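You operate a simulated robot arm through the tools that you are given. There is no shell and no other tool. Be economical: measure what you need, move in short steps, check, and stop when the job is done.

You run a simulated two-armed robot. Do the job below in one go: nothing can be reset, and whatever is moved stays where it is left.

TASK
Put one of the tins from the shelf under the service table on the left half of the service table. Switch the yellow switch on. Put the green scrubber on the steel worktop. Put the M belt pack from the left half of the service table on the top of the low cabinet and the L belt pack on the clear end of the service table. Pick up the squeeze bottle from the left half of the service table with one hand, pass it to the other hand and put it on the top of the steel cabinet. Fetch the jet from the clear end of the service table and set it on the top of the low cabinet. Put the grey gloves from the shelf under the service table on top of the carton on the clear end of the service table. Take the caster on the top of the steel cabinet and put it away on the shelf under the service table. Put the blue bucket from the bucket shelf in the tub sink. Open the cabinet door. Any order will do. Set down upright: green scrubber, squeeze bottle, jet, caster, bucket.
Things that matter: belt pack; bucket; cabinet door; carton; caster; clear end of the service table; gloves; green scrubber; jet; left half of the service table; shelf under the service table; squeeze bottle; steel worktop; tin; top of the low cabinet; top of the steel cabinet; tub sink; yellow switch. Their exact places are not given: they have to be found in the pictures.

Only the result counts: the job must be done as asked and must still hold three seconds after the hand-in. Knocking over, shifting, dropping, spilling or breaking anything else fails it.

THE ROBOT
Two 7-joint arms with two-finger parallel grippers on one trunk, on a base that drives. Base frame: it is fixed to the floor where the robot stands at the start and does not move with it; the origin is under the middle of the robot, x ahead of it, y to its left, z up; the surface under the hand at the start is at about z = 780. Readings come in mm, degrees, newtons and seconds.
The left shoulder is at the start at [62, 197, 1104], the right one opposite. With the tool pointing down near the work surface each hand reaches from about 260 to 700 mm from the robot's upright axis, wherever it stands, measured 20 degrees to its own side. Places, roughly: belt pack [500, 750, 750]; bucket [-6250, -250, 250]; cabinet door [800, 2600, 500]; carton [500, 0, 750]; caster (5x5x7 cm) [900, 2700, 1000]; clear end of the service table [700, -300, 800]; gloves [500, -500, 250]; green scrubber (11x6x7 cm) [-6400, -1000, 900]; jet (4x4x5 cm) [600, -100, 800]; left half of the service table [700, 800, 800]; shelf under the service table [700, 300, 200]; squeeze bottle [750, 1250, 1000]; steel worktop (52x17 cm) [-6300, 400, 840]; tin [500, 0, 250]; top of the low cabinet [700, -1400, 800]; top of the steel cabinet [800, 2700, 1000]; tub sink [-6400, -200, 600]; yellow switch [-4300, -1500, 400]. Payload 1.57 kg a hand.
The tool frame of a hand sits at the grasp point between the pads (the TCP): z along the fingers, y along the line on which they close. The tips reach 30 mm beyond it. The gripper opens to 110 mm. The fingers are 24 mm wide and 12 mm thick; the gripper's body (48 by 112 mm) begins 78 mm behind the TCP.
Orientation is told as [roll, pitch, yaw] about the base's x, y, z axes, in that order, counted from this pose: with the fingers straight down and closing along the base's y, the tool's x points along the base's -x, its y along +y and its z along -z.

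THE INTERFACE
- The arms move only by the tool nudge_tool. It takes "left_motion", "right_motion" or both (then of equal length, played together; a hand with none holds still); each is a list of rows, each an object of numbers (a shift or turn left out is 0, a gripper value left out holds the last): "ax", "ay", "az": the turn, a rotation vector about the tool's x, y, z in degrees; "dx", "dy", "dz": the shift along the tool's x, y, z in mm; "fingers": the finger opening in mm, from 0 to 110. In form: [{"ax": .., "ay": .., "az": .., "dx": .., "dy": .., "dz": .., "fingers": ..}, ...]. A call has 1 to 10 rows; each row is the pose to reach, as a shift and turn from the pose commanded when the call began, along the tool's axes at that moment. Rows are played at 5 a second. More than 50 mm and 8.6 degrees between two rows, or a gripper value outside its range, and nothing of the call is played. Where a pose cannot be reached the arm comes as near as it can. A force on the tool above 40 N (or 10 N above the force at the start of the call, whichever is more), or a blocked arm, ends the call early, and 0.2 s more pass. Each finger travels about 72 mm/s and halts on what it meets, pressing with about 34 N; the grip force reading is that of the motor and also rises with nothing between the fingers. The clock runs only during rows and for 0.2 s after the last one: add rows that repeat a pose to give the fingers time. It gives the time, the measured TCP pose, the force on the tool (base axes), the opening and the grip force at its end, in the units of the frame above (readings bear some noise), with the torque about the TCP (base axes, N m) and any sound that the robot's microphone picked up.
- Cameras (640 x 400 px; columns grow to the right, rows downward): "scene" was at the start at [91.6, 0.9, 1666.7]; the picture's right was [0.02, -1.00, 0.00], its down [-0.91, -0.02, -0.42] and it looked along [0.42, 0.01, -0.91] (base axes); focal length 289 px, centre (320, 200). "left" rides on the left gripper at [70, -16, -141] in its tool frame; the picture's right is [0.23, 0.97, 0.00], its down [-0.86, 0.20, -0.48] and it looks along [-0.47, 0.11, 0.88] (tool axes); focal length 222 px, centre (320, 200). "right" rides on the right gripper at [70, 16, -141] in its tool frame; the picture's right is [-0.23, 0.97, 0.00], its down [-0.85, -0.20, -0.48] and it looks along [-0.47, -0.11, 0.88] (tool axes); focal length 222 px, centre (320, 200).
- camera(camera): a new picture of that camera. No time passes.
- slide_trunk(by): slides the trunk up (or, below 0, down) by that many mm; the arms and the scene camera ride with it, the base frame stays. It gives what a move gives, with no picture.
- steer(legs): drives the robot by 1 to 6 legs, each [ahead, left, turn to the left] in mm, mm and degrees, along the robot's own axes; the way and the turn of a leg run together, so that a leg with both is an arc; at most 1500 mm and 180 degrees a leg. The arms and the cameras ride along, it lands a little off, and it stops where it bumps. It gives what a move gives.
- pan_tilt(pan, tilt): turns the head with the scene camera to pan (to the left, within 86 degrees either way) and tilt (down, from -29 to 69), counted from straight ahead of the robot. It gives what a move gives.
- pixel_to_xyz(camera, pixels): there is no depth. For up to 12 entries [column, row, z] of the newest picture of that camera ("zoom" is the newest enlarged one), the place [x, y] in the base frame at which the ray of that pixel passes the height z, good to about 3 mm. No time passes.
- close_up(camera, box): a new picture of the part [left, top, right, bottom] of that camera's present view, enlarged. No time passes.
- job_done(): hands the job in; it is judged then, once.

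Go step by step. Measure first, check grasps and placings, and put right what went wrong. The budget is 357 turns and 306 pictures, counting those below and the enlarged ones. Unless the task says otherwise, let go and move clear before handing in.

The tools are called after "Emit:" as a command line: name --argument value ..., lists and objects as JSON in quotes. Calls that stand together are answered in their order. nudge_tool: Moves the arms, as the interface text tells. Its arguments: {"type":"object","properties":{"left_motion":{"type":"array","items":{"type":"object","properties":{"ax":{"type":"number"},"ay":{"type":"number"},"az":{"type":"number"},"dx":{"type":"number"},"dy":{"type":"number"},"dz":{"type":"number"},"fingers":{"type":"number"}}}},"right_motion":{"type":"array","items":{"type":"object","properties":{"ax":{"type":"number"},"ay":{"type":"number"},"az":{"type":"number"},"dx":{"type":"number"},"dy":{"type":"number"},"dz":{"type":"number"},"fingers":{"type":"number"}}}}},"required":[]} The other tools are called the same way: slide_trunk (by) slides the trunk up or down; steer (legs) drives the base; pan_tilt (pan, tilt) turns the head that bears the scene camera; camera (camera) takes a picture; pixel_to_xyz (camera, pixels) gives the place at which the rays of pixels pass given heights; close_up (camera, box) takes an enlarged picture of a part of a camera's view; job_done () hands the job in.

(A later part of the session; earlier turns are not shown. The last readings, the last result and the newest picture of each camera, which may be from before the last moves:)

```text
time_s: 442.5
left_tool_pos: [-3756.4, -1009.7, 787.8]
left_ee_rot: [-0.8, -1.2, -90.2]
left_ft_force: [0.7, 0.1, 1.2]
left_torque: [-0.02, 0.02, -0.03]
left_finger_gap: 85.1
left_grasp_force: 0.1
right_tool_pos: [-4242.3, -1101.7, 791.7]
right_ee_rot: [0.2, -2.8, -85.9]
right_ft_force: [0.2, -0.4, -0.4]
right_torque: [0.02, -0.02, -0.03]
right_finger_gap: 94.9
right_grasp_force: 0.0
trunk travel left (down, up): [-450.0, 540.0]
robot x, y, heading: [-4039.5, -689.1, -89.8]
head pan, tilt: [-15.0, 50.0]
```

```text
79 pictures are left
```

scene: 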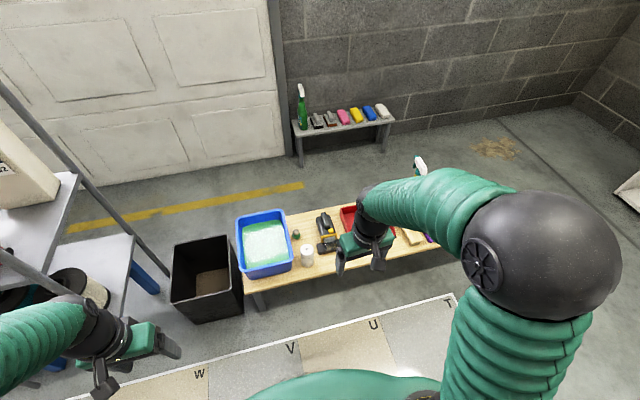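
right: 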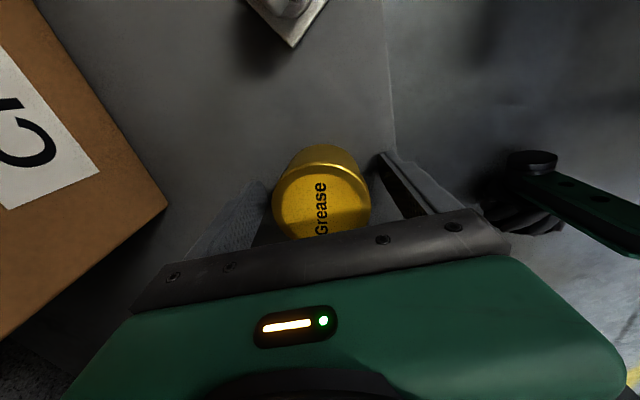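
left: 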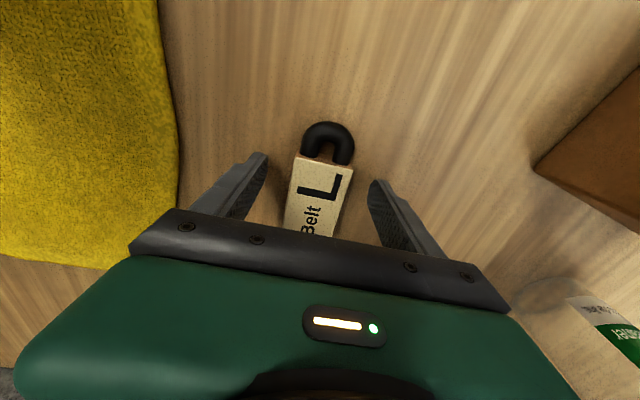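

Emit:
close_up --camera "scene" --box '[285, 195, 365, 275]'

Emit:
pixel_to_xyz --camera "scene" --pixels '[[325, 226, 500], [327, 233, 480], [307, 265, 430], [327, 250, 430]]'

Emit:
camera --camera "right"

```text
5.00 times, centred on (325, 235) of scene
```

zoom: 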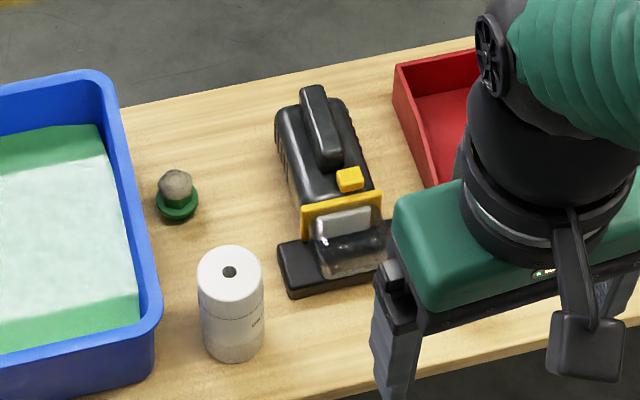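

```text
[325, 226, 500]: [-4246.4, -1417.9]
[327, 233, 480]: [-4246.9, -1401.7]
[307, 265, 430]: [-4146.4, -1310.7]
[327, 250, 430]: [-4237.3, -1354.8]
```

```text
77 pictures are left
```

right: 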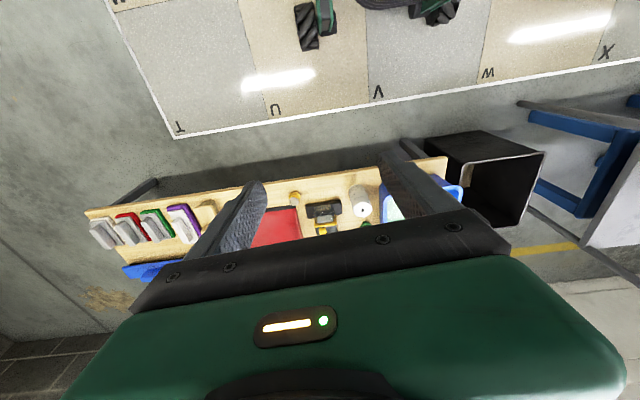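

Bring the right-hand camera closer to see the switch type.

Emit:
nudge_tool --right_motion '[{"dx": -40, "fingers": 40}, {"dx": -80}, {"dx": -120}, {"dx": -160}, {"dx": -190}, {"dx": -190, "dz": 45}, {"dx": -190, "dz": 90}, {"dx": -190, "dz": 130, "fingers": 0}]'

Emit:
camera --camera "right"

Emit:
close_up --camera "scene" --box '[295, 195, 375, 265]'

```text
time_s: 444.3
left_tool_pos: [-3759.3, -1009.2, 787.6]
left_ee_rot: [-0.9, -1.1, -90.1]
left_ft_force: [-0.3, -0.5, 0.0]
left_torque: [-0.01, 0.01, -0.01]
left_finger_gap: 85.1
left_grasp_force: 0.1
right_tool_pos: [-4226.4, -1298.9, 669.3]
right_ee_rot: [0.1, -2.7, -85.9]
right_ft_force: [0.5, 0.2, -0.4]
right_torque: [0.03, -0.03, -0.01]
right_finger_gap: 0.0
right_grasp_force: 8.8
trunk travel left (down, up): [-450.0, 540.0]
robot x, y, heading: [-4041.7, -689.9, -89.7]
head pan, tilt: [-15.0, 50.0]
```

```text
76 pictures are left
```

right: 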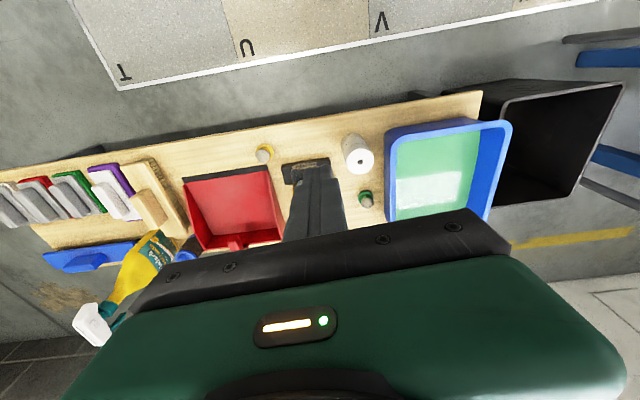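

```text
5.71 times, centred on (335, 230) of scene
```

zoom: 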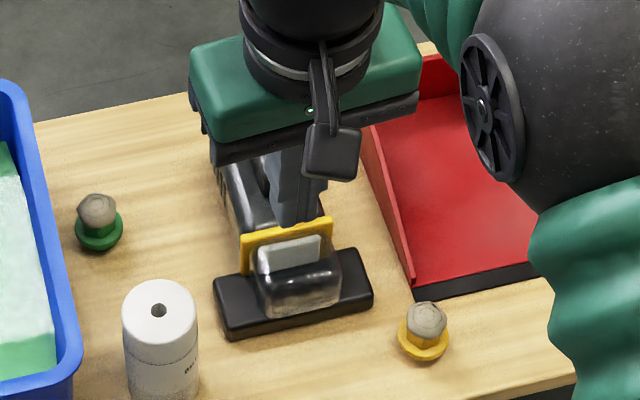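

Emit:
nudge_tool --right_motion '[{"fingers": 60, "dz": -10}, {"fingers": 110, "dz": -20}, {"fingers": 110, "dz": -20}, {"fingers": 110, "dz": -20}]'

Emit:
close_up --camera "right" --box '[270, 150, 370, 225]'

```text
time_s: 445.3
left_tool_pos: [-3758.2, -1009.5, 787.5]
left_ee_rot: [-0.8, -1.2, -90.1]
left_ft_force: [0.0, 0.3, 0.2]
left_torque: [-0.03, 0.0, 0.01]
left_finger_gap: 85.0
left_grasp_force: 0.0
right_tool_pos: [-4226.4, -1295.8, 691.4]
right_ee_rot: [0.1, -2.7, -85.9]
right_ft_force: [-1.0, 0.1, 0.0]
right_torque: [0.01, 0.01, -0.02]
right_finger_gap: 110.0
right_grasp_force: 0.1
trunk travel left (down, up): [-450.0, 540.0]
robot x, y, heading: [-4041.0, -690.3, -89.9]
head pan, tilt: [-15.0, 50.0]
```

```text
5.33 times, centred on (320, 188) of right
```

zoom: 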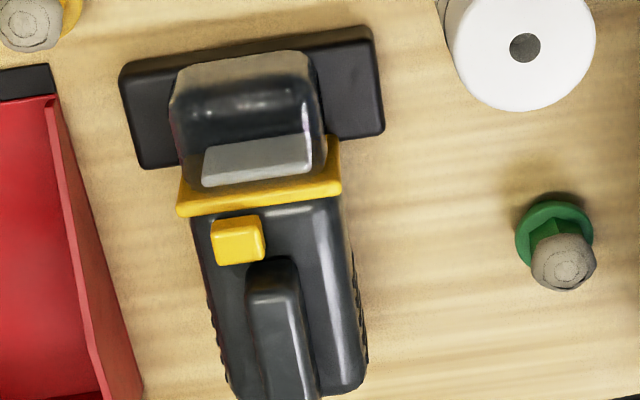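

Yellow block sits offset on the machine's top. Triangulate it.

Emit:
pixel_to_xyz --camera "zoom" --pixels '[[238, 240, 480], [238, 240, 510], [238, 240, 540], [212, 240, 510], [265, 240, 510], [320, 230, 500], [275, 30, 440]]'

Emit:
pixel_to_xyz --camera "scene" --pixels '[[330.8, 230.8, 480], [330.8, 230.8, 510], [330.8, 230.8, 540]]'

```text
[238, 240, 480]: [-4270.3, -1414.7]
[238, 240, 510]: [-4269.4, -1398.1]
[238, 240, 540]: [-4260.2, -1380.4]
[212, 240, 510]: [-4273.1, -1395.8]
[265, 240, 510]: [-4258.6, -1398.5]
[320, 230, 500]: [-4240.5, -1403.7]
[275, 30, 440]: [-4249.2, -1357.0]
```

```text
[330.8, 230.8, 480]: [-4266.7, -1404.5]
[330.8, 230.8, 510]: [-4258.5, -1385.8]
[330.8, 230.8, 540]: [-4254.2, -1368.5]
```

Emit:
nudge_tool --right_motion '[{"dz": 30, "dx": -10}, {"dz": 60, "dx": -20}, {"dz": 75, "dx": -25}]'

Emit:
close_up --camera "right" --box '[270, 150, 350, 210]'

```text
time_s: 446.1
left_tool_pos: [-3757.8, -1009.5, 788.1]
left_ee_rot: [-0.9, -1.2, -90.2]
left_ft_force: [-0.5, -1.1, 0.0]
left_torque: [0.02, 0.01, 0.01]
left_finger_gap: 84.8
left_grasp_force: 0.1
right_tool_pos: [-4224.1, -1324.0, 617.9]
right_ee_rot: [0.1, -2.7, -86.0]
right_ft_force: [-0.6, -0.5, -0.2]
right_torque: [0.0, -0.03, 0.03]
right_finger_gap: 109.9
right_grasp_force: 0.2
trunk travel left (down, up): [-450.0, 540.0]
robot x, y, heading: [-4037.5, -691.3, -89.7]
head pan, tilt: [-15.0, 50.0]
```

```text
6.67 times, centred on (310, 180) of right
```

zoom: 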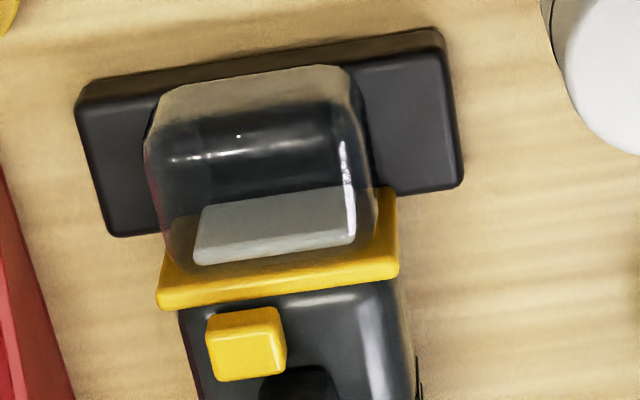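

I'll press it with a single finger: rotate the hand 85° with the gripper wide open, one finger over the yellow block.

Emit:
nudge_tool --right_motion '[{"az": -8.5, "dz": -10}, {"az": -17, "dz": -20}, {"az": -25.5, "dz": -30}, {"az": -34, "dz": -30}, {"az": -42.5, "dz": -30}, {"az": -51, "dz": -30}, {"az": -59.5, "dz": -30}, {"az": -68, "dz": -30}, {"az": -76.5, "dz": -30}, {"az": -85, "dz": -30}]'

Emit:
camera --camera "right"

```text
time_s: 448.3
left_tool_pos: [-3757.2, -1009.7, 787.9]
left_ee_rot: [-0.8, -1.2, -90.2]
left_ft_force: [0.2, -0.4, 0.1]
left_torque: [0.03, 0.03, 0.01]
left_finger_gap: 85.0
left_grasp_force: 0.1
right_tool_pos: [-4225.7, -1322.7, 648.2]
right_ee_rot: [-2.7, -0.5, -0.7]
right_ft_force: [0.2, -0.1, 0.2]
right_torque: [0.0, 0.01, -0.02]
right_finger_gap: 109.9
right_grasp_force: 0.1
trunk travel left (down, up): [-450.0, 540.0]
robot x, y, heading: [-4041.5, -688.4, -89.7]
head pan, tilt: [-15.0, 50.0]
```

```text
72 pictures are left
```

right: 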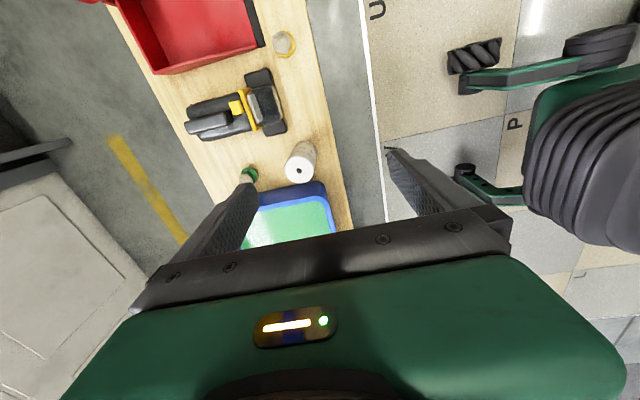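

Emit:
close_up --camera "right" --box '[180, 60, 300, 150]'

Emit:
pixel_to_xyz --camera "right" --pixels '[[237, 106, 480], [237, 106, 500], [237, 106, 520], [265, 75, 430]]'

```text
4.44 times, centred on (240, 105) of right
```

zoom: 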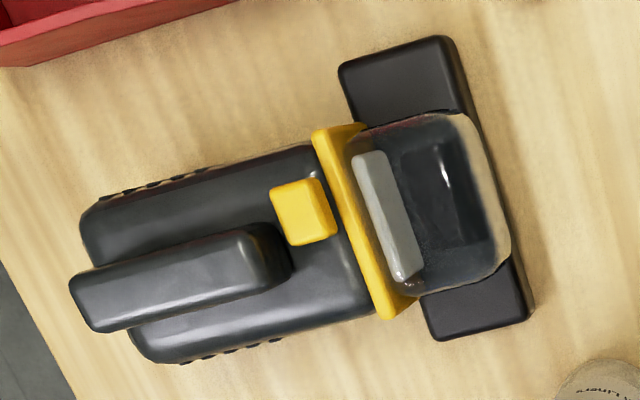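

```text
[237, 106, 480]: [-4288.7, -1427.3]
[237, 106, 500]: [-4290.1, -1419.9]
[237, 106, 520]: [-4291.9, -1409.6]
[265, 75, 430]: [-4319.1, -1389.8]
```

Triangulation suggests the block is lower than assumed: ≈(−4280,−1441, z≈430). Move over it and re-measure nearer.

Emit:
nudge_tool --right_motion '[{"dx": 27, "dy": -28}, {"dx": 54, "dy": -57}, {"dx": 54, "dy": -57, "dz": 40}, {"dx": 54, "dy": -57, "dz": 80}]'

Emit:
camera --camera "right"

Emit:
close_up --camera "scene" --box '[285, 180, 385, 260]'

```text
time_s: 449.3
left_tool_pos: [-3757.8, -1010.0, 788.9]
left_ee_rot: [-0.8, -1.2, -90.2]
left_ft_force: [-0.3, -0.1, -0.7]
left_torque: [0.01, 0.0, 0.01]
left_finger_gap: 84.9
left_grasp_force: 0.1
right_tool_pos: [-4283.9, -1368.7, 573.6]
right_ee_rot: [-2.5, -0.6, -0.8]
right_ft_force: [-0.3, 0.2, -0.5]
right_torque: [0.01, 0.01, -0.01]
right_finger_gap: 110.1
right_grasp_force: 0.1
right hand out of reach, approached as far as the arm can: row 4
trunk travel left (down, up): [-450.0, 540.0]
robot x, y, heading: [-4040.0, -689.8, -89.6]
head pan, tilt: [-15.0, 50.0]
```

```text
70 pictures are left
```

right: 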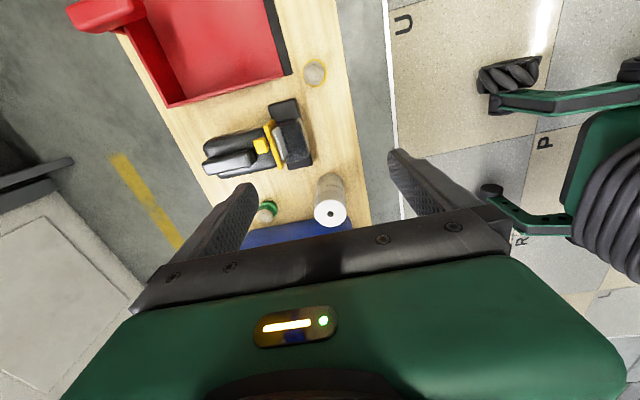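

```text
5.00 times, centred on (335, 220) of scene
```

zoom: 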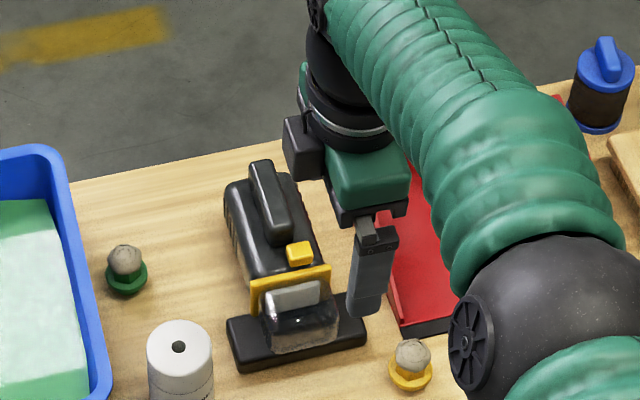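

Emit:
pixel_to_xyz --camera "right" --pixels '[[262, 146, 400], [262, 146, 430], [262, 146, 460], [262, 146, 490], [262, 146, 520], [330, 180, 400], [331, 212, 450]]'

```text
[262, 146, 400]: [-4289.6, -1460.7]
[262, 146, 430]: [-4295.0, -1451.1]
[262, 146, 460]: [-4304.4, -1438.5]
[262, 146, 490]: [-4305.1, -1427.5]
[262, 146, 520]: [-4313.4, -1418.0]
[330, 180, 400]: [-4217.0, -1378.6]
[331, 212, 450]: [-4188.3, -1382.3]
```

Consistent now: block ≈ (−4283,−1466), z≈388 (bench ≈300). Move ahead 150 and lower the trunk 100 (hand raised first).

Emit:
steer --legs '[[150, 0, 0]]'

Emit:
slide_trunk --by -100

Emit:
camera --camera "right"

```text
time_s: 450.7
left_tool_pos: [-3758.1, -1162.2, 787.1]
left_ee_rot: [-0.8, -1.1, -90.2]
left_ft_force: [-0.2, 0.0, 0.5]
left_torque: [0.02, 0.02, -0.03]
left_finger_gap: 84.5
left_grasp_force: 0.1
right_tool_pos: [-4284.2, -1519.7, 572.6]
right_ee_rot: [-2.7, -0.5, -1.1]
right_ft_force: [-0.2, -0.1, -0.7]
right_torque: [0.01, -0.03, -0.01]
right_finger_gap: 110.2
right_grasp_force: 0.0
trunk travel left (down, up): [-450.0, 540.0]
robot x, y, heading: [-4035.8, -842.4, -89.6]
head pan, tilt: [-15.0, 50.0]
```

```text
time_s: 452.1
left_tool_pos: [-3758.4, -1160.0, 688.7]
left_ee_rot: [-0.8, -1.3, -90.3]
left_ft_force: [-0.2, -0.3, 0.2]
left_torque: [-0.03, -0.03, -0.02]
left_finger_gap: 85.0
left_grasp_force: 0.0
right_tool_pos: [-4283.7, -1519.6, 475.0]
right_ee_rot: [-2.7, -0.4, -1.0]
right_ft_force: [0.0, -0.4, -0.1]
right_torque: [0.05, 0.0, -0.03]
right_finger_gap: 110.1
right_grasp_force: 0.1
trunk travel left (down, up): [-350.0, 640.0]
robot x, y, heading: [-4039.4, -841.7, -89.7]
head pan, tilt: [-15.0, 50.0]
```

```text
68 pictures are left
```

right: 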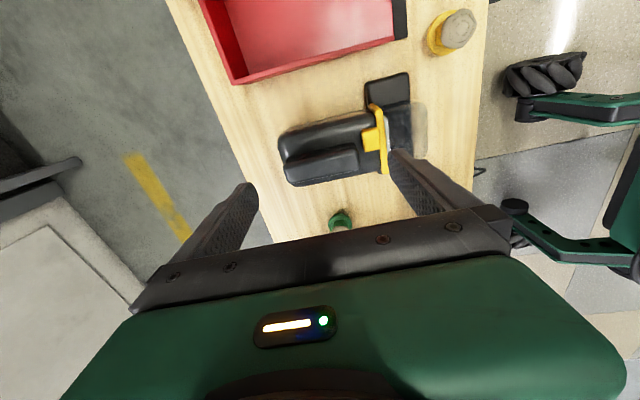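

Block is right under the +y finger now. Align (dx 6, dy −6) and descend close.

Emit:
nudge_tool --right_motion '[{"dx": 6, "dy": -6}, {"dx": 6, "dy": -6, "dz": 20}, {"dx": 6, "dy": -6, "dz": 38}]'

Emit:
close_up --camera "right" --box '[260, 80, 500, 230]'

Emit:
close_up --camera "scene" --box '[240, 200, 400, 300]'

```text
time_s: 452.9
left_tool_pos: [-3758.7, -1159.9, 686.7]
left_ee_rot: [-0.7, -1.2, -90.3]
left_ft_force: [0.1, 0.3, -0.7]
left_torque: [-0.02, -0.03, -0.03]
left_finger_gap: 84.8
left_grasp_force: 0.1
right_tool_pos: [-4292.4, -1510.9, 438.1]
right_ee_rot: [-2.9, -0.4, -1.0]
right_ft_force: [0.6, 0.4, -0.4]
right_torque: [-0.04, 0.04, 0.0]
right_finger_gap: 110.0
right_grasp_force: 0.0
right hand out of reach, approached as far as the arm can: row 1, 2, 3
trunk travel left (down, up): [-350.0, 640.0]
robot x, y, heading: [-4038.1, -843.1, -89.7]
head pan, tilt: [-15.0, 50.0]
```

```text
2.67 times, centred on (380, 155) of right
```

zoom: 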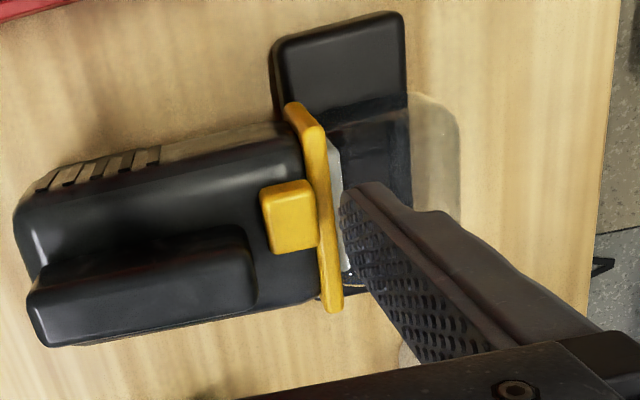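

```text
4.00 times, centred on (320, 250) of scene
```

zoom: 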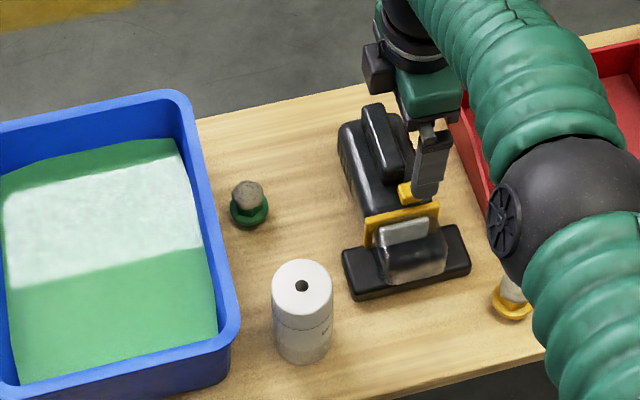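

Emit:
nudge_tool --right_motion '[{"dz": -15}, {"dz": -25}]'

Emit:
steer --legs '[[60, 0, 0]]'

Emit:
nudge_tool --right_motion '[{"dy": 20}, {"dy": 38}, {"dy": 38}]'

Emit:
camera --camera "right"

```text
time_s: 453.4
left_tool_pos: [-3759.9, -1160.9, 688.2]
left_ee_rot: [-0.8, -1.2, -90.4]
left_ft_force: [0.2, 0.4, 0.6]
left_torque: [0.03, 0.01, 0.0]
left_finger_gap: 84.6
left_grasp_force: 0.0
right_tool_pos: [-4292.9, -1508.2, 463.0]
right_ee_rot: [-2.8, -0.5, -1.1]
right_ft_force: [-0.6, -0.3, 0.3]
right_torque: [-0.02, 0.01, -0.02]
right_finger_gap: 110.1
right_grasp_force: 0.0
trunk travel left (down, up): [-350.0, 640.0]
robot x, y, heading: [-4040.8, -836.3, -89.8]
head pan, tilt: [-15.0, 50.0]
```

```text
time_s: 454.4
left_tool_pos: [-3758.8, -1223.7, 686.1]
left_ee_rot: [-0.8, -1.1, -90.3]
left_ft_force: [0.0, -1.4, 0.5]
left_torque: [0.03, 0.02, 0.0]
left_finger_gap: 85.0
left_grasp_force: 0.0
right_tool_pos: [-4292.0, -1570.8, 461.6]
right_ee_rot: [-2.5, -0.4, -1.0]
right_ft_force: [0.0, -1.0, -0.3]
right_torque: [0.03, 0.01, 0.02]
right_finger_gap: 110.2
right_grasp_force: 0.1
trunk travel left (down, up): [-350.0, 640.0]
robot x, y, heading: [-4037.7, -901.4, -89.9]
head pan, tilt: [-15.0, 50.0]
```

```text
time_s: 455.2
left_tool_pos: [-3757.7, -1220.6, 688.0]
left_ee_rot: [-0.8, -1.4, -90.3]
left_ft_force: [-0.3, -0.4, 0.3]
left_torque: [0.04, 0.0, -0.02]
left_finger_gap: 84.9
left_grasp_force: 0.1
right_tool_pos: [-4292.4, -1531.1, 462.7]
right_ee_rot: [-2.8, -0.4, -1.0]
right_ft_force: [-0.2, 0.0, -0.6]
right_torque: [-0.01, -0.03, 0.0]
right_finger_gap: 109.9
right_grasp_force: 0.1
trunk travel left (down, up): [-350.0, 640.0]
robot x, y, heading: [-4038.2, -904.4, -89.9]
head pan, tilt: [-15.0, 50.0]
```

```text
65 pictures are left
```

right: 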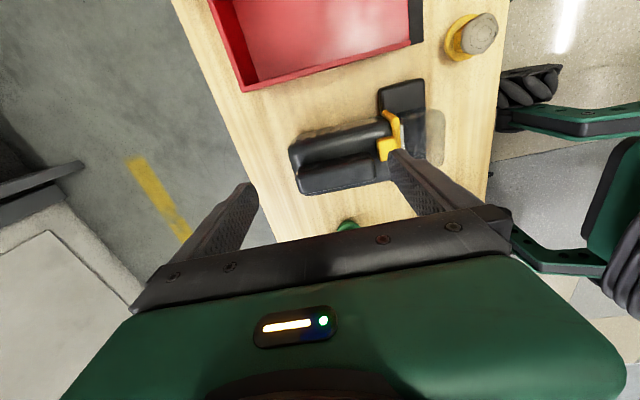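

Finger nearly above the block; shift +5 and press down gently.

Emit:
nudge_tool --right_motion '[{"dy": 5}, {"dy": 5, "dz": 15}, {"dy": 5, "dz": 28}, {"dy": 5, "dz": 34}, {"dy": 5, "dz": 38}, {"dy": 5, "dz": 42}, {"dy": 5, "dz": 45}]'

Emit:
close_up --camera "right" --box '[280, 80, 480, 205]'

```text
time_s: 456.8
left_tool_pos: [-3756.4, -1220.0, 688.8]
left_ee_rot: [-0.9, -1.4, -90.3]
left_ft_force: [0.2, 1.2, -0.2]
left_torque: [0.0, -0.01, 0.03]
left_finger_gap: 85.0
left_grasp_force: 0.1
right_tool_pos: [-4291.7, -1529.3, 421.1]
right_ee_rot: [-3.1, -0.3, -1.1]
right_ft_force: [0.7, 2.5, 21.6]
right_torque: [1.32, -0.08, 0.03]
right_finger_gap: 109.8
right_grasp_force: 0.0
trunk travel left (down, up): [-350.0, 640.0]
robot x, y, heading: [-4041.4, -900.8, -90.1]
head pan, tilt: [-15.0, 50.0]
```

```text
3.20 times, centred on (380, 142) of right
```

zoom: 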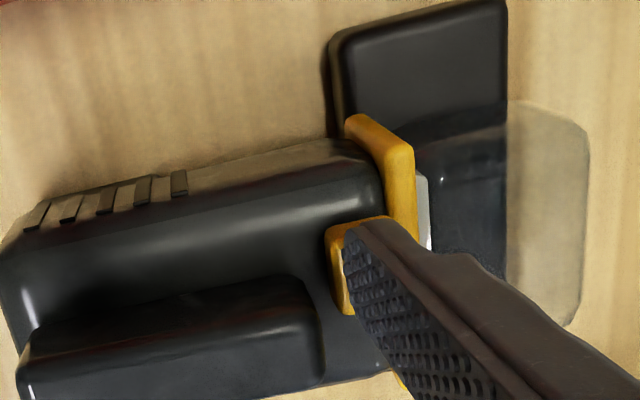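

Solid under 21 N, no click: it is a slider. Go up, move to its −x side, lower beside it.

Emit:
nudge_tool --right_motion '[{"dz": -15}, {"dz": -15, "dx": 20}, {"dz": -15, "dx": 38}, {"dz": -5, "dx": 38}, {"dz": 4, "dx": 38}]'

Emit:
close_up --camera "right" --box '[280, 80, 480, 205]'

```text
time_s: 458.0
left_tool_pos: [-3757.8, -1219.0, 690.2]
left_ee_rot: [-0.8, -1.3, -90.3]
left_ft_force: [-0.5, 0.3, -0.4]
left_torque: [-0.02, 0.01, -0.04]
left_finger_gap: 84.9
left_grasp_force: 0.0
right_tool_pos: [-4329.9, -1528.9, 412.9]
right_ee_rot: [-2.8, -0.4, -1.0]
right_ft_force: [-0.1, 0.2, 0.0]
right_torque: [0.01, 0.04, 0.01]
right_finger_gap: 110.0
right_grasp_force: 0.0
trunk travel left (down, up): [-350.0, 640.0]
robot x, y, heading: [-4039.4, -905.5, -90.0]
head pan, tilt: [-15.0, 50.0]
```

```text
3.20 times, centred on (380, 142) of right
```

zoom: 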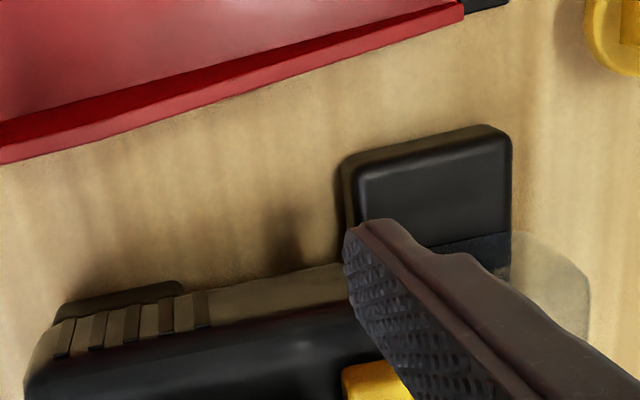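

Shift −4 in y and push toward +x in small steps, watching force.

Emit:
nudge_tool --right_motion '[{"dy": -4}, {"dy": -4, "dx": -6}, {"dy": -4, "dx": -10}, {"dy": -4, "dx": -13}, {"dy": -4, "dx": -16}, {"dy": -4, "dx": -19}]'

Emit:
nudge_tool --right_motion '[{"dx": -3}, {"dx": -6}, {"dx": -9}, {"dx": -11}]'

Emit:
close_up --camera "right" --box '[280, 80, 480, 205]'

```text
time_s: 459.4
left_tool_pos: [-3757.6, -1220.0, 687.8]
left_ee_rot: [-0.8, -1.3, -90.3]
left_ft_force: [-0.4, 0.2, -0.2]
left_torque: [-0.01, 0.0, -0.01]
left_finger_gap: 85.2
left_grasp_force: 0.0
right_tool_pos: [-4312.1, -1533.7, 412.0]
right_ee_rot: [-2.9, -0.3, -1.1]
right_ft_force: [0.2, 1.2, -0.4]
right_torque: [0.0, 0.0, -0.03]
right_finger_gap: 109.9
right_grasp_force: 0.1
trunk travel left (down, up): [-350.0, 640.0]
robot x, y, heading: [-4042.8, -902.6, -89.7]
head pan, tilt: [-15.0, 50.0]
```

```text
time_s: 460.4
left_tool_pos: [-3758.4, -1220.7, 688.3]
left_ee_rot: [-0.8, -1.3, -90.2]
left_ft_force: [-0.8, 0.7, -0.5]
left_torque: [0.0, -0.04, 0.02]
left_finger_gap: 85.2
left_grasp_force: 0.1
right_tool_pos: [-4300.8, -1533.6, 412.9]
right_ee_rot: [-2.8, -0.4, -0.9]
right_ft_force: [-0.1, 0.2, -0.8]
right_torque: [0.0, 0.04, 0.0]
right_finger_gap: 109.9
right_grasp_force: 0.0
trunk travel left (down, up): [-350.0, 640.0]
robot x, y, heading: [-4038.8, -900.3, -90.0]
head pan, tilt: [-15.0, 50.0]
```

```text
3.20 times, centred on (380, 142) of right
```

zoom: 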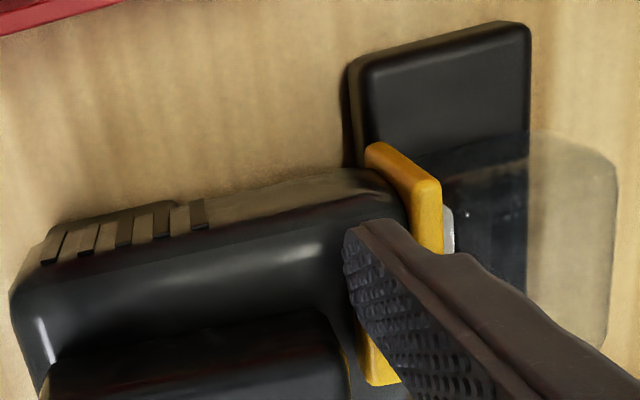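

Emit:
nudge_tool --right_motion '[{"dx": -3}, {"dx": -5}, {"dx": -7}, {"dx": -9}, {"dx": -11}]'

Emit:
nudge_tool --right_motion '[{"dx": -2}, {"dx": -4}, {"dx": -6}, {"dx": -8}]'

Emit:
close_up --camera "right" --box '[280, 60, 480, 185]'

```text
time_s: 461.6
left_tool_pos: [-3757.7, -1221.4, 688.1]
left_ee_rot: [-0.8, -1.3, -90.3]
left_ft_force: [-0.4, 0.9, 0.3]
left_torque: [0.01, 0.04, 0.0]
left_finger_gap: 85.2
left_grasp_force: 0.1
right_tool_pos: [-4288.2, -1532.6, 412.8]
right_ee_rot: [-2.7, -0.5, -1.0]
right_ft_force: [0.2, 0.0, -0.2]
right_torque: [-0.01, -0.04, -0.01]
right_finger_gap: 110.0
right_grasp_force: 0.1
trunk travel left (down, up): [-350.0, 640.0]
robot x, y, heading: [-4039.5, -898.0, -89.9]
head pan, tilt: [-15.0, 50.0]
heard: click
```

```text
time_s: 462.6
left_tool_pos: [-3758.2, -1220.7, 688.8]
left_ee_rot: [-0.8, -1.2, -90.2]
left_ft_force: [1.1, 0.3, -0.8]
left_torque: [0.01, -0.01, 0.02]
left_finger_gap: 85.1
left_grasp_force: 0.0
right_tool_pos: [-4281.1, -1531.8, 412.1]
right_ee_rot: [-2.7, -0.3, -1.0]
right_ft_force: [-2.2, 0.1, 0.5]
right_torque: [0.01, 0.05, 0.17]
right_finger_gap: 109.9
right_grasp_force: 0.0
trunk travel left (down, up): [-350.0, 640.0]
robot x, y, heading: [-4044.3, -901.1, -89.8]
head pan, tilt: [-15.0, 50.0]
```

```text
3.20 times, centred on (380, 122) of right
```

zoom: 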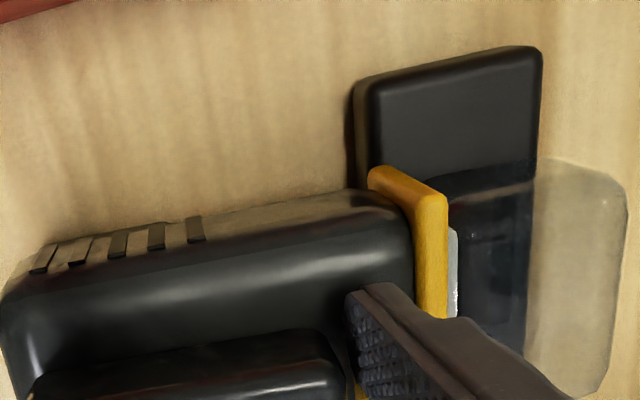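

Click heard – the slider switched. Retreat up and check.

Emit:
nudge_tool --right_motion '[{"dx": 5}, {"dx": 7, "dz": -20}, {"dx": 7, "dz": -60}, {"dx": 7, "dz": -100}, {"dx": 7, "dz": -130}]'

Emit:
close_up --camera "right" --box '[240, 80, 440, 205]'

```text
time_s: 463.8
left_tool_pos: [-3758.0, -1220.8, 688.0]
left_ee_rot: [-0.8, -1.3, -90.3]
left_ft_force: [0.2, 0.4, -0.3]
left_torque: [0.01, 0.04, 0.01]
left_finger_gap: 84.9
left_grasp_force: 0.1
right_tool_pos: [-4288.1, -1526.4, 544.3]
right_ee_rot: [-2.7, -0.4, -1.0]
right_ft_force: [-0.5, 0.4, 0.0]
right_torque: [-0.01, -0.01, -0.04]
right_finger_gap: 110.0
right_grasp_force: 0.0
trunk travel left (down, up): [-350.0, 640.0]
robot x, y, heading: [-4041.9, -897.2, -89.9]
head pan, tilt: [-15.0, 50.0]
```

```text
3.20 times, centred on (340, 142) of right
```

zoom: 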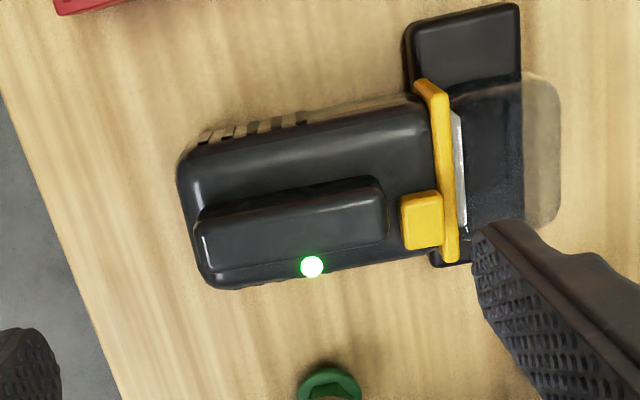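

Green light is on. Restore the right hand, back up, raise the trunk and head to the far wall.

Emit:
steer --legs '[[-230, 0, 0]]'

Emit:
nudge_tool --right_motion '[{"az": 8.5, "dy": 20}, {"az": 17, "dy": 40}, {"az": 25.5, "dy": 60}, {"az": 34, "dy": 80}, {"az": 42.5, "dy": 100}, {"az": 51, "dy": 120}, {"az": 59.5, "dy": 140}, {"az": 68, "dy": 160}, {"az": 76.5, "dy": 180}, {"az": 85, "dy": 200}]'

Emit:
slide_trunk --by 350

Emit:
steer --legs '[[0, 0, -90], [1300, 0, 0]]'

Emit:
pan_tilt --pan 0 --tilt 40

Emit:
camera --camera "scene"

```text
time_s: 465.6
left_tool_pos: [-3760.1, -987.4, 687.9]
left_ee_rot: [-0.9, -1.5, -90.5]
left_ft_force: [0.4, 0.2, 0.3]
left_torque: [-0.04, -0.03, -0.02]
left_finger_gap: 85.2
left_grasp_force: 0.1
right_tool_pos: [-4289.4, -1293.0, 543.9]
right_ee_rot: [-2.8, -0.3, -1.1]
right_ft_force: [-0.7, 0.3, 0.2]
right_torque: [0.01, -0.01, 0.01]
right_finger_gap: 110.4
right_grasp_force: 0.1
trunk travel left (down, up): [-350.0, 640.0]
robot x, y, heading: [-4044.5, -669.6, -90.0]
head pan, tilt: [-15.0, 50.0]
```

```text
time_s: 467.8
left_tool_pos: [-3759.4, -986.4, 689.0]
left_ee_rot: [-0.9, -1.3, -90.5]
left_ft_force: [0.2, 0.6, 0.2]
left_torque: [-0.01, -0.03, 0.01]
left_finger_gap: 84.8
left_grasp_force: 0.0
right_tool_pos: [-4285.3, -1093.0, 533.9]
right_ee_rot: [0.1, -2.9, -86.3]
right_ft_force: [-0.1, 0.4, 0.7]
right_torque: [0.02, 0.02, 0.02]
right_finger_gap: 110.0
right_grasp_force: 0.0
trunk travel left (down, up): [-350.0, 640.0]
robot x, y, heading: [-4040.6, -667.9, -90.1]
head pan, tilt: [-15.0, 50.0]
```

```text
time_s: 471.2
left_tool_pos: [-3758.0, -987.2, 1039.6]
left_ee_rot: [-0.7, -1.4, -90.4]
left_ft_force: [-0.6, 0.2, 0.1]
left_torque: [-0.01, 0.01, 0.0]
left_finger_gap: 85.0
left_grasp_force: 0.1
right_tool_pos: [-4285.1, -1093.0, 885.0]
right_ee_rot: [0.3, -2.8, -86.1]
right_ft_force: [0.5, 0.5, -0.1]
right_torque: [0.0, 0.0, 0.02]
right_finger_gap: 109.9
right_grasp_force: 0.1
trunk travel left (down, up): [-700.0, 290.0]
robot x, y, heading: [-4040.3, -671.5, -89.9]
head pan, tilt: [-15.0, 50.0]
```

```text
time_s: 481.6
left_tool_pos: [-5676.8, -1009.6, 1038.7]
left_ee_rot: [-0.7, -1.5, -178.0]
left_ft_force: [-0.5, -0.1, -0.4]
left_torque: [0.01, 0.0, -0.01]
left_finger_gap: 85.2
left_grasp_force: 0.1
right_tool_pos: [-5803.7, -487.1, 884.0]
right_ee_rot: [0.3, -3.0, -173.7]
right_ft_force: [-0.4, -0.4, -0.9]
right_torque: [-0.01, -0.05, 0.0]
right_finger_gap: 109.9
right_grasp_force: 0.1
trunk travel left (down, up): [-700.0, 290.0]
robot x, y, heading: [-5369.5, -714.0, -177.6]
head pan, tilt: [-15.0, 50.0]
```

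```text
time_s: 482.4
left_tool_pos: [-5676.9, -1009.9, 1037.9]
left_ee_rot: [-0.8, -1.4, -178.1]
left_ft_force: [0.6, 0.3, 0.1]
left_torque: [0.01, 0.02, -0.01]
left_finger_gap: 85.0
left_grasp_force: 0.0
right_tool_pos: [-5804.7, -487.3, 884.3]
right_ee_rot: [0.1, -2.9, -173.7]
right_ft_force: [0.5, 1.1, -0.6]
right_torque: [-0.01, 0.0, -0.03]
right_finger_gap: 109.9
right_grasp_force: 0.2
trunk travel left (down, up): [-700.0, 290.0]
robot x, y, heading: [-5372.4, -713.1, -177.6]
head pan, tilt: [0.0, 40.0]
```

```text
59 pictures are left
```

scene: 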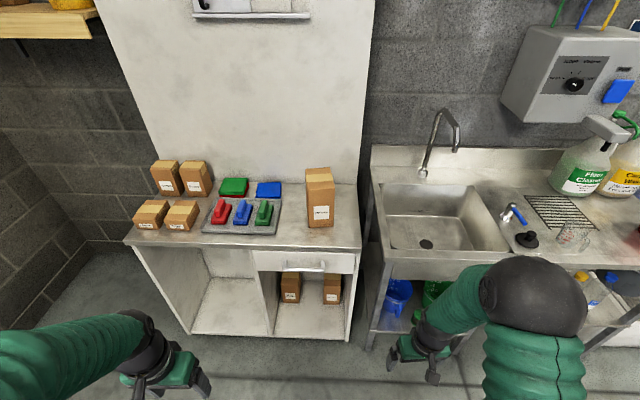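

Emit:
pixel_to_xyz --camera "scene" --pixels '[[263, 212, 850], [263, 212, 900], [263, 212, 950], [361, 248, 850], [361, 248, 900], [388, 262, 850], [510, 250, 850], [440, 240, 650], [395, 290, 300], [640, 265, 840]]'

Emit:
close_up --camera "scene" --box '[130, 150, 350, 260]'

Emit:
camera --camera "left"

```text
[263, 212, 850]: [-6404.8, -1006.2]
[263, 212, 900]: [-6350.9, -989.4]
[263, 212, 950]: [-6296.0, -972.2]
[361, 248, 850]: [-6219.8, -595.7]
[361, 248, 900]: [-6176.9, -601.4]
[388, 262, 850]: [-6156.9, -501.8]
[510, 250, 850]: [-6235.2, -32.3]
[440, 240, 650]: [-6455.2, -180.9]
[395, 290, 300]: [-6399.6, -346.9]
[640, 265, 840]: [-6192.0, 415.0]
```

```text
2.91 times, centred on (240, 205) of scene
```

zoom: 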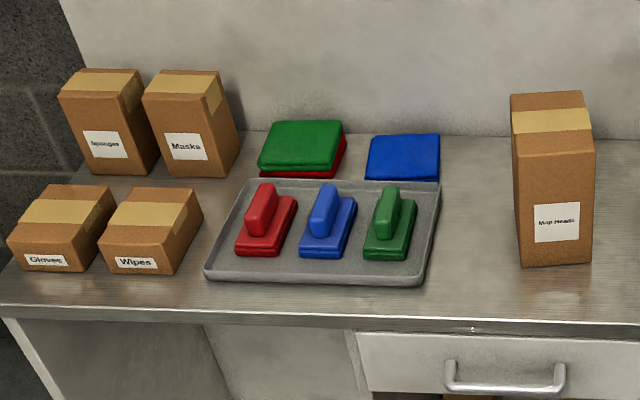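

```text
57 pictures are left
```

left: 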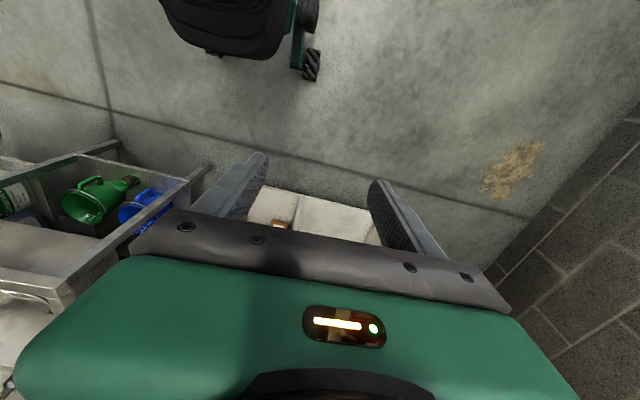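

Green scrubber ≈ (−6385,−1000), handle along x. Drive closer for the left hand.

Emit:
nudge_tool --right_motion '[{"dz": -40, "dx": 30}, {"dz": -80, "dx": 60}, {"dz": -120, "dx": 90}, {"dz": -150, "dx": 110}]'

Emit:
steer --legs '[[400, 75, -2.4]]'

Emit:
nudge_tool --left_motion '[{"dx": -40, "dy": -20}, {"dx": -80, "dy": -40}, {"dx": -120, "dy": -60}, {"dx": -160, "dy": -80}, {"dx": -190, "dy": -90}]'

Emit:
camera --camera "left"

Emit:
camera --camera "scene"

```text
time_s: 483.4
left_tool_pos: [-5674.5, -1008.9, 1039.2]
left_ee_rot: [-0.9, -1.5, -177.9]
left_ft_force: [-0.5, 0.2, -0.4]
left_torque: [0.0, 0.0, 0.0]
left_finger_gap: 85.3
left_grasp_force: 0.1
right_tool_pos: [-5683.8, -473.3, 1028.8]
right_ee_rot: [0.1, -3.0, -173.6]
right_ft_force: [-0.5, -1.1, -0.2]
right_torque: [0.0, 0.03, 0.04]
right_finger_gap: 110.2
right_grasp_force: 0.0
trunk travel left (down, up): [-700.0, 290.0]
robot x, y, heading: [-5372.6, -716.6, -177.7]
head pan, tilt: [0.0, 40.0]
```

```text
time_s: 486.0
left_tool_pos: [-6095.7, -1076.9, 1038.0]
left_ee_rot: [-0.8, -1.5, 179.4]
left_ft_force: [0.2, -0.1, 0.0]
left_torque: [-0.02, 0.02, -0.02]
left_finger_gap: 84.9
left_grasp_force: 0.1
right_tool_pos: [-6082.6, -540.9, 1028.2]
right_ee_rot: [0.2, -3.0, -176.3]
right_ft_force: [0.5, -0.5, 0.0]
right_torque: [-0.02, 0.02, 0.01]
right_finger_gap: 110.1
right_grasp_force: 0.0
trunk travel left (down, up): [-700.0, 290.0]
robot x, y, heading: [-5776.4, -797.8, 179.8]
head pan, tilt: [0.0, 40.0]
```

```text
time_s: 487.2
left_tool_pos: [-6288.9, -984.4, 1043.2]
left_ee_rot: [-0.8, -1.3, 179.3]
left_ft_force: [0.1, -0.5, 0.0]
left_torque: [0.02, 0.01, -0.01]
left_finger_gap: 85.2
left_grasp_force: 0.0
right_tool_pos: [-6084.0, -540.6, 1027.5]
right_ee_rot: [0.3, -2.7, -176.2]
right_ft_force: [-0.8, 0.2, 0.1]
right_torque: [0.01, -0.01, 0.01]
right_finger_gap: 110.0
right_grasp_force: 0.0
trunk travel left (down, up): [-700.0, 290.0]
robot x, y, heading: [-5780.6, -797.4, 180.1]
head pan, tilt: [0.0, 40.0]
```

```text
56 pictures are left
```

left: 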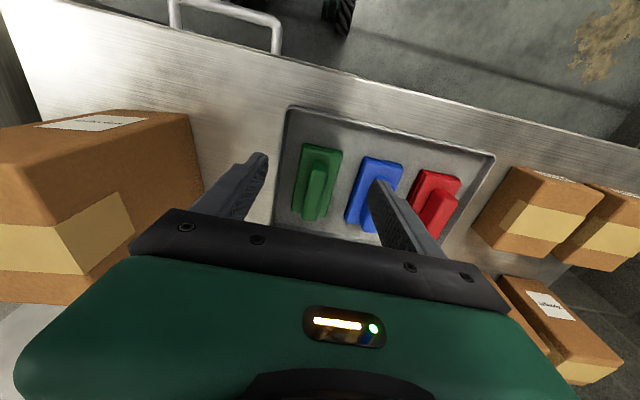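

```text
55 pictures are left
```

scene: 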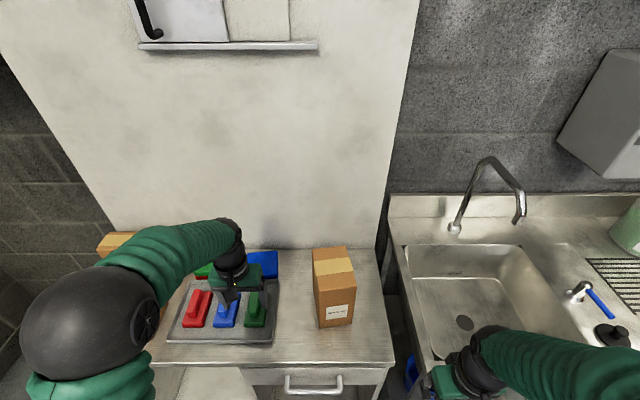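

Emit:
pixel_to_xyz --camera "left" --pixels '[[320, 182, 880], [320, 182, 920], [322, 152, 860], [314, 222, 860], [322, 152, 900], [314, 222, 900]]'

Emit:
pixel_to_xyz --camera "scene" --pixels '[[256, 308, 880], [256, 308, 920], [256, 308, 850]]'

```text
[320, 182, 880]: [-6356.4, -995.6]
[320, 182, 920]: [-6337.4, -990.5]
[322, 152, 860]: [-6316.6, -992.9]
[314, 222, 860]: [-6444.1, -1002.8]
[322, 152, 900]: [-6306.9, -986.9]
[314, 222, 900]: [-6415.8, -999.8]
```

```text
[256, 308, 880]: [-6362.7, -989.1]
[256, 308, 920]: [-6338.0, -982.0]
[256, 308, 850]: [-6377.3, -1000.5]
```

Scrubber centre ≈ (−6362,−994). Move above with 60 mm opening and descend to z≈935.

Emit:
nudge_tool --left_motion '[{"dx": -37, "dy": 5, "fingers": 60}, {"dx": -73, "dy": 10}, {"dx": -73, "dy": 10, "dz": 40}, {"dx": -73, "dy": 10, "dz": 75}, {"dx": -73, "dy": 10, "dz": 95}]'

Emit:
close_up --camera "left" --box '[220, 90, 420, 240]'

```text
time_s: 488.4
left_tool_pos: [-6362.2, -992.2, 949.5]
left_ee_rot: [-0.7, -1.3, 179.5]
left_ft_force: [0.8, -0.7, -0.2]
left_torque: [0.0, 0.0, 0.02]
left_finger_gap: 60.5
left_grasp_force: 0.0
right_tool_pos: [-6084.2, -540.6, 1027.3]
right_ee_rot: [0.3, -2.8, -176.3]
right_ft_force: [-0.4, 0.5, -0.4]
right_torque: [-0.01, 0.01, 0.01]
right_finger_gap: 109.9
right_grasp_force: 0.0
trunk travel left (down, up): [-700.0, 290.0]
robot x, y, heading: [-5778.1, -800.7, 179.9]
head pan, tilt: [0.0, 40.0]
```

```text
2.67 times, centred on (320, 165) of left
```

zoom: 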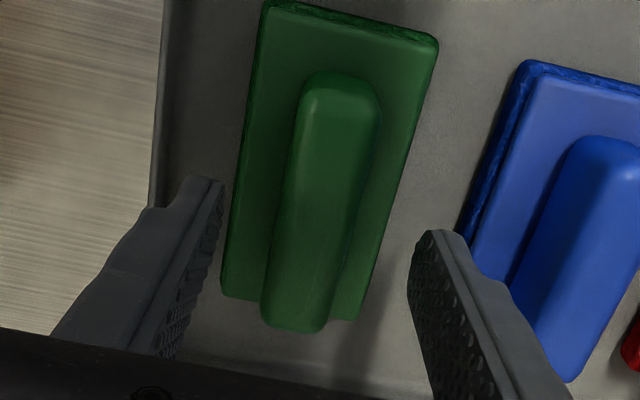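

Well aligned. Lower to ~z 925 and close on the handle.

Emit:
nudge_tool --left_motion '[{"dx": 8, "dz": 8}, {"dx": 8, "dz": 16}, {"dx": 8, "dz": 22}, {"dx": 8, "dz": 26}, {"dx": 8, "dz": 26, "fingers": 30}, {"dx": 8, "dz": 26, "fingers": 5}, {"dx": 8, "dz": 26, "fingers": 5}]'

Emit:
nudge_tool --left_motion '[{"dz": -20}, {"dz": -50}, {"dz": -90}]'

Emit:
camera --camera "left"

```text
time_s: 490.0
left_tool_pos: [-6354.7, -992.0, 925.4]
left_ee_rot: [-0.7, -1.4, 179.5]
left_ft_force: [0.1, -1.1, 0.1]
left_torque: [-0.08, -0.06, -0.03]
left_finger_gap: 23.5
left_grasp_force: 33.7
right_tool_pos: [-6083.5, -541.4, 1028.1]
right_ee_rot: [0.2, -3.0, -176.3]
right_ft_force: [0.6, 0.0, 0.1]
right_torque: [0.02, 0.05, 0.0]
right_finger_gap: 110.2
right_grasp_force: 0.2
trunk travel left (down, up): [-700.0, 290.0]
robot x, y, heading: [-5779.4, -797.2, 179.8]
head pan, tilt: [0.0, 40.0]
```

```text
time_s: 490.8
left_tool_pos: [-6351.6, -993.8, 1015.0]
left_ee_rot: [-0.7, -1.2, 179.4]
left_ft_force: [1.0, -0.5, -1.1]
left_torque: [0.02, -0.01, -0.01]
left_finger_gap: 23.2
left_grasp_force: 33.9
right_tool_pos: [-6082.9, -540.7, 1028.0]
right_ee_rot: [0.2, -2.9, -176.3]
right_ft_force: [-0.2, -0.3, -0.3]
right_torque: [0.03, -0.02, 0.02]
right_finger_gap: 109.9
right_grasp_force: 0.0
trunk travel left (down, up): [-700.0, 290.0]
robot x, y, heading: [-5779.4, -795.7, 179.8]
head pan, tilt: [0.0, 40.0]
```

```text
53 pictures are left
```

left: 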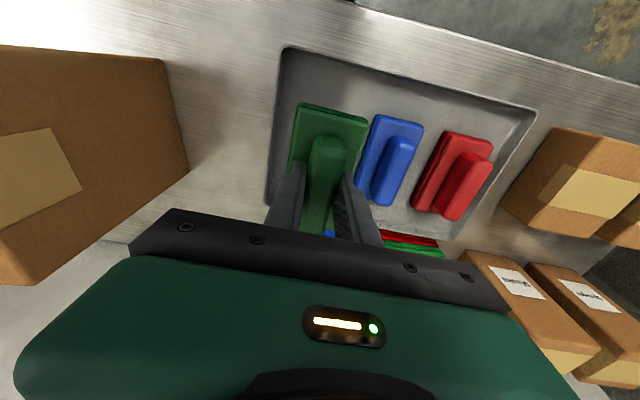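

Scrubber held. Lift higher, retract, and drive right to the steel worktop.

Emit:
nudge_tool --left_motion '[{"dz": -40}, {"dz": -80}, {"dz": -80, "dx": 45}, {"dz": -80, "dx": 90}, {"dz": -80, "dx": 135}, {"dz": -80, "dx": 180}]'

Emit:
steer --legs '[[-40, 0, 0], [0, -1250, 0]]'

Emit:
pan_tilt --pan 10 --tilt 50

Emit:
camera --camera "scene"

```text
time_s: 492.2
left_tool_pos: [-6167.4, -994.8, 1091.8]
left_ee_rot: [-0.8, -1.5, 179.4]
left_ft_force: [0.6, -0.4, -1.2]
left_torque: [-0.03, 0.04, 0.0]
left_finger_gap: 23.3
left_grasp_force: 33.9
right_tool_pos: [-6082.8, -540.6, 1028.6]
right_ee_rot: [0.2, -3.0, -176.3]
right_ft_force: [0.7, 0.5, -0.2]
right_torque: [0.03, 0.03, 0.01]
right_finger_gap: 109.7
right_grasp_force: 0.1
trunk travel left (down, up): [-700.0, 290.0]
robot x, y, heading: [-5777.2, -796.8, 180.0]
head pan, tilt: [0.0, 40.0]
```

```text
time_s: 498.9
left_tool_pos: [-6125.4, 249.0, 1089.7]
left_ee_rot: [-1.0, -1.4, 179.1]
left_ft_force: [0.3, -0.1, -0.5]
left_torque: [0.01, -0.03, -0.02]
left_finger_gap: 23.4
left_grasp_force: 34.0
right_tool_pos: [-6036.4, 703.1, 1029.0]
right_ee_rot: [0.1, -2.9, -176.5]
right_ft_force: [0.8, -0.1, -0.4]
right_torque: [0.03, -0.01, 0.02]
right_finger_gap: 110.0
right_grasp_force: 0.2
trunk travel left (down, up): [-700.0, 290.0]
robot x, y, heading: [-5730.0, 446.8, 179.6]
head pan, tilt: [0.0, 40.0]
```

```text
time_s: 499.6
left_tool_pos: [-6125.1, 250.4, 1090.1]
left_ee_rot: [-0.8, -1.3, 179.1]
left_ft_force: [-0.9, 0.3, -0.3]
left_torque: [-0.03, -0.01, 0.0]
left_finger_gap: 23.1
left_grasp_force: 33.8
right_tool_pos: [-6035.5, 703.9, 1027.4]
right_ee_rot: [0.1, -2.8, -176.5]
right_ft_force: [0.2, -0.3, 0.2]
right_torque: [0.01, 0.02, 0.0]
right_finger_gap: 109.9
right_grasp_force: 0.0
trunk travel left (down, up): [-700.0, 290.0]
robot x, y, heading: [-5729.9, 441.8, 179.6]
head pan, tilt: [10.0, 50.0]
```

```text
52 pictures are left
```

scene: 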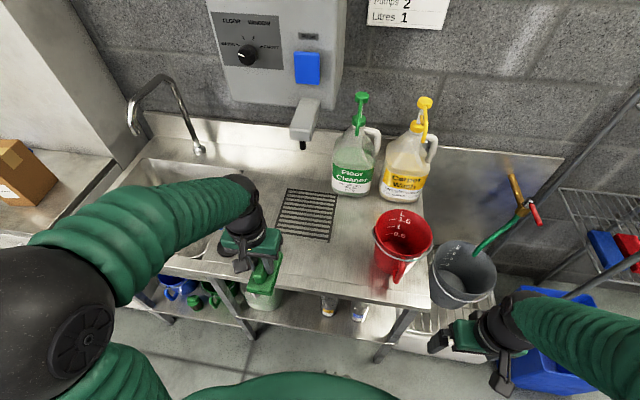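

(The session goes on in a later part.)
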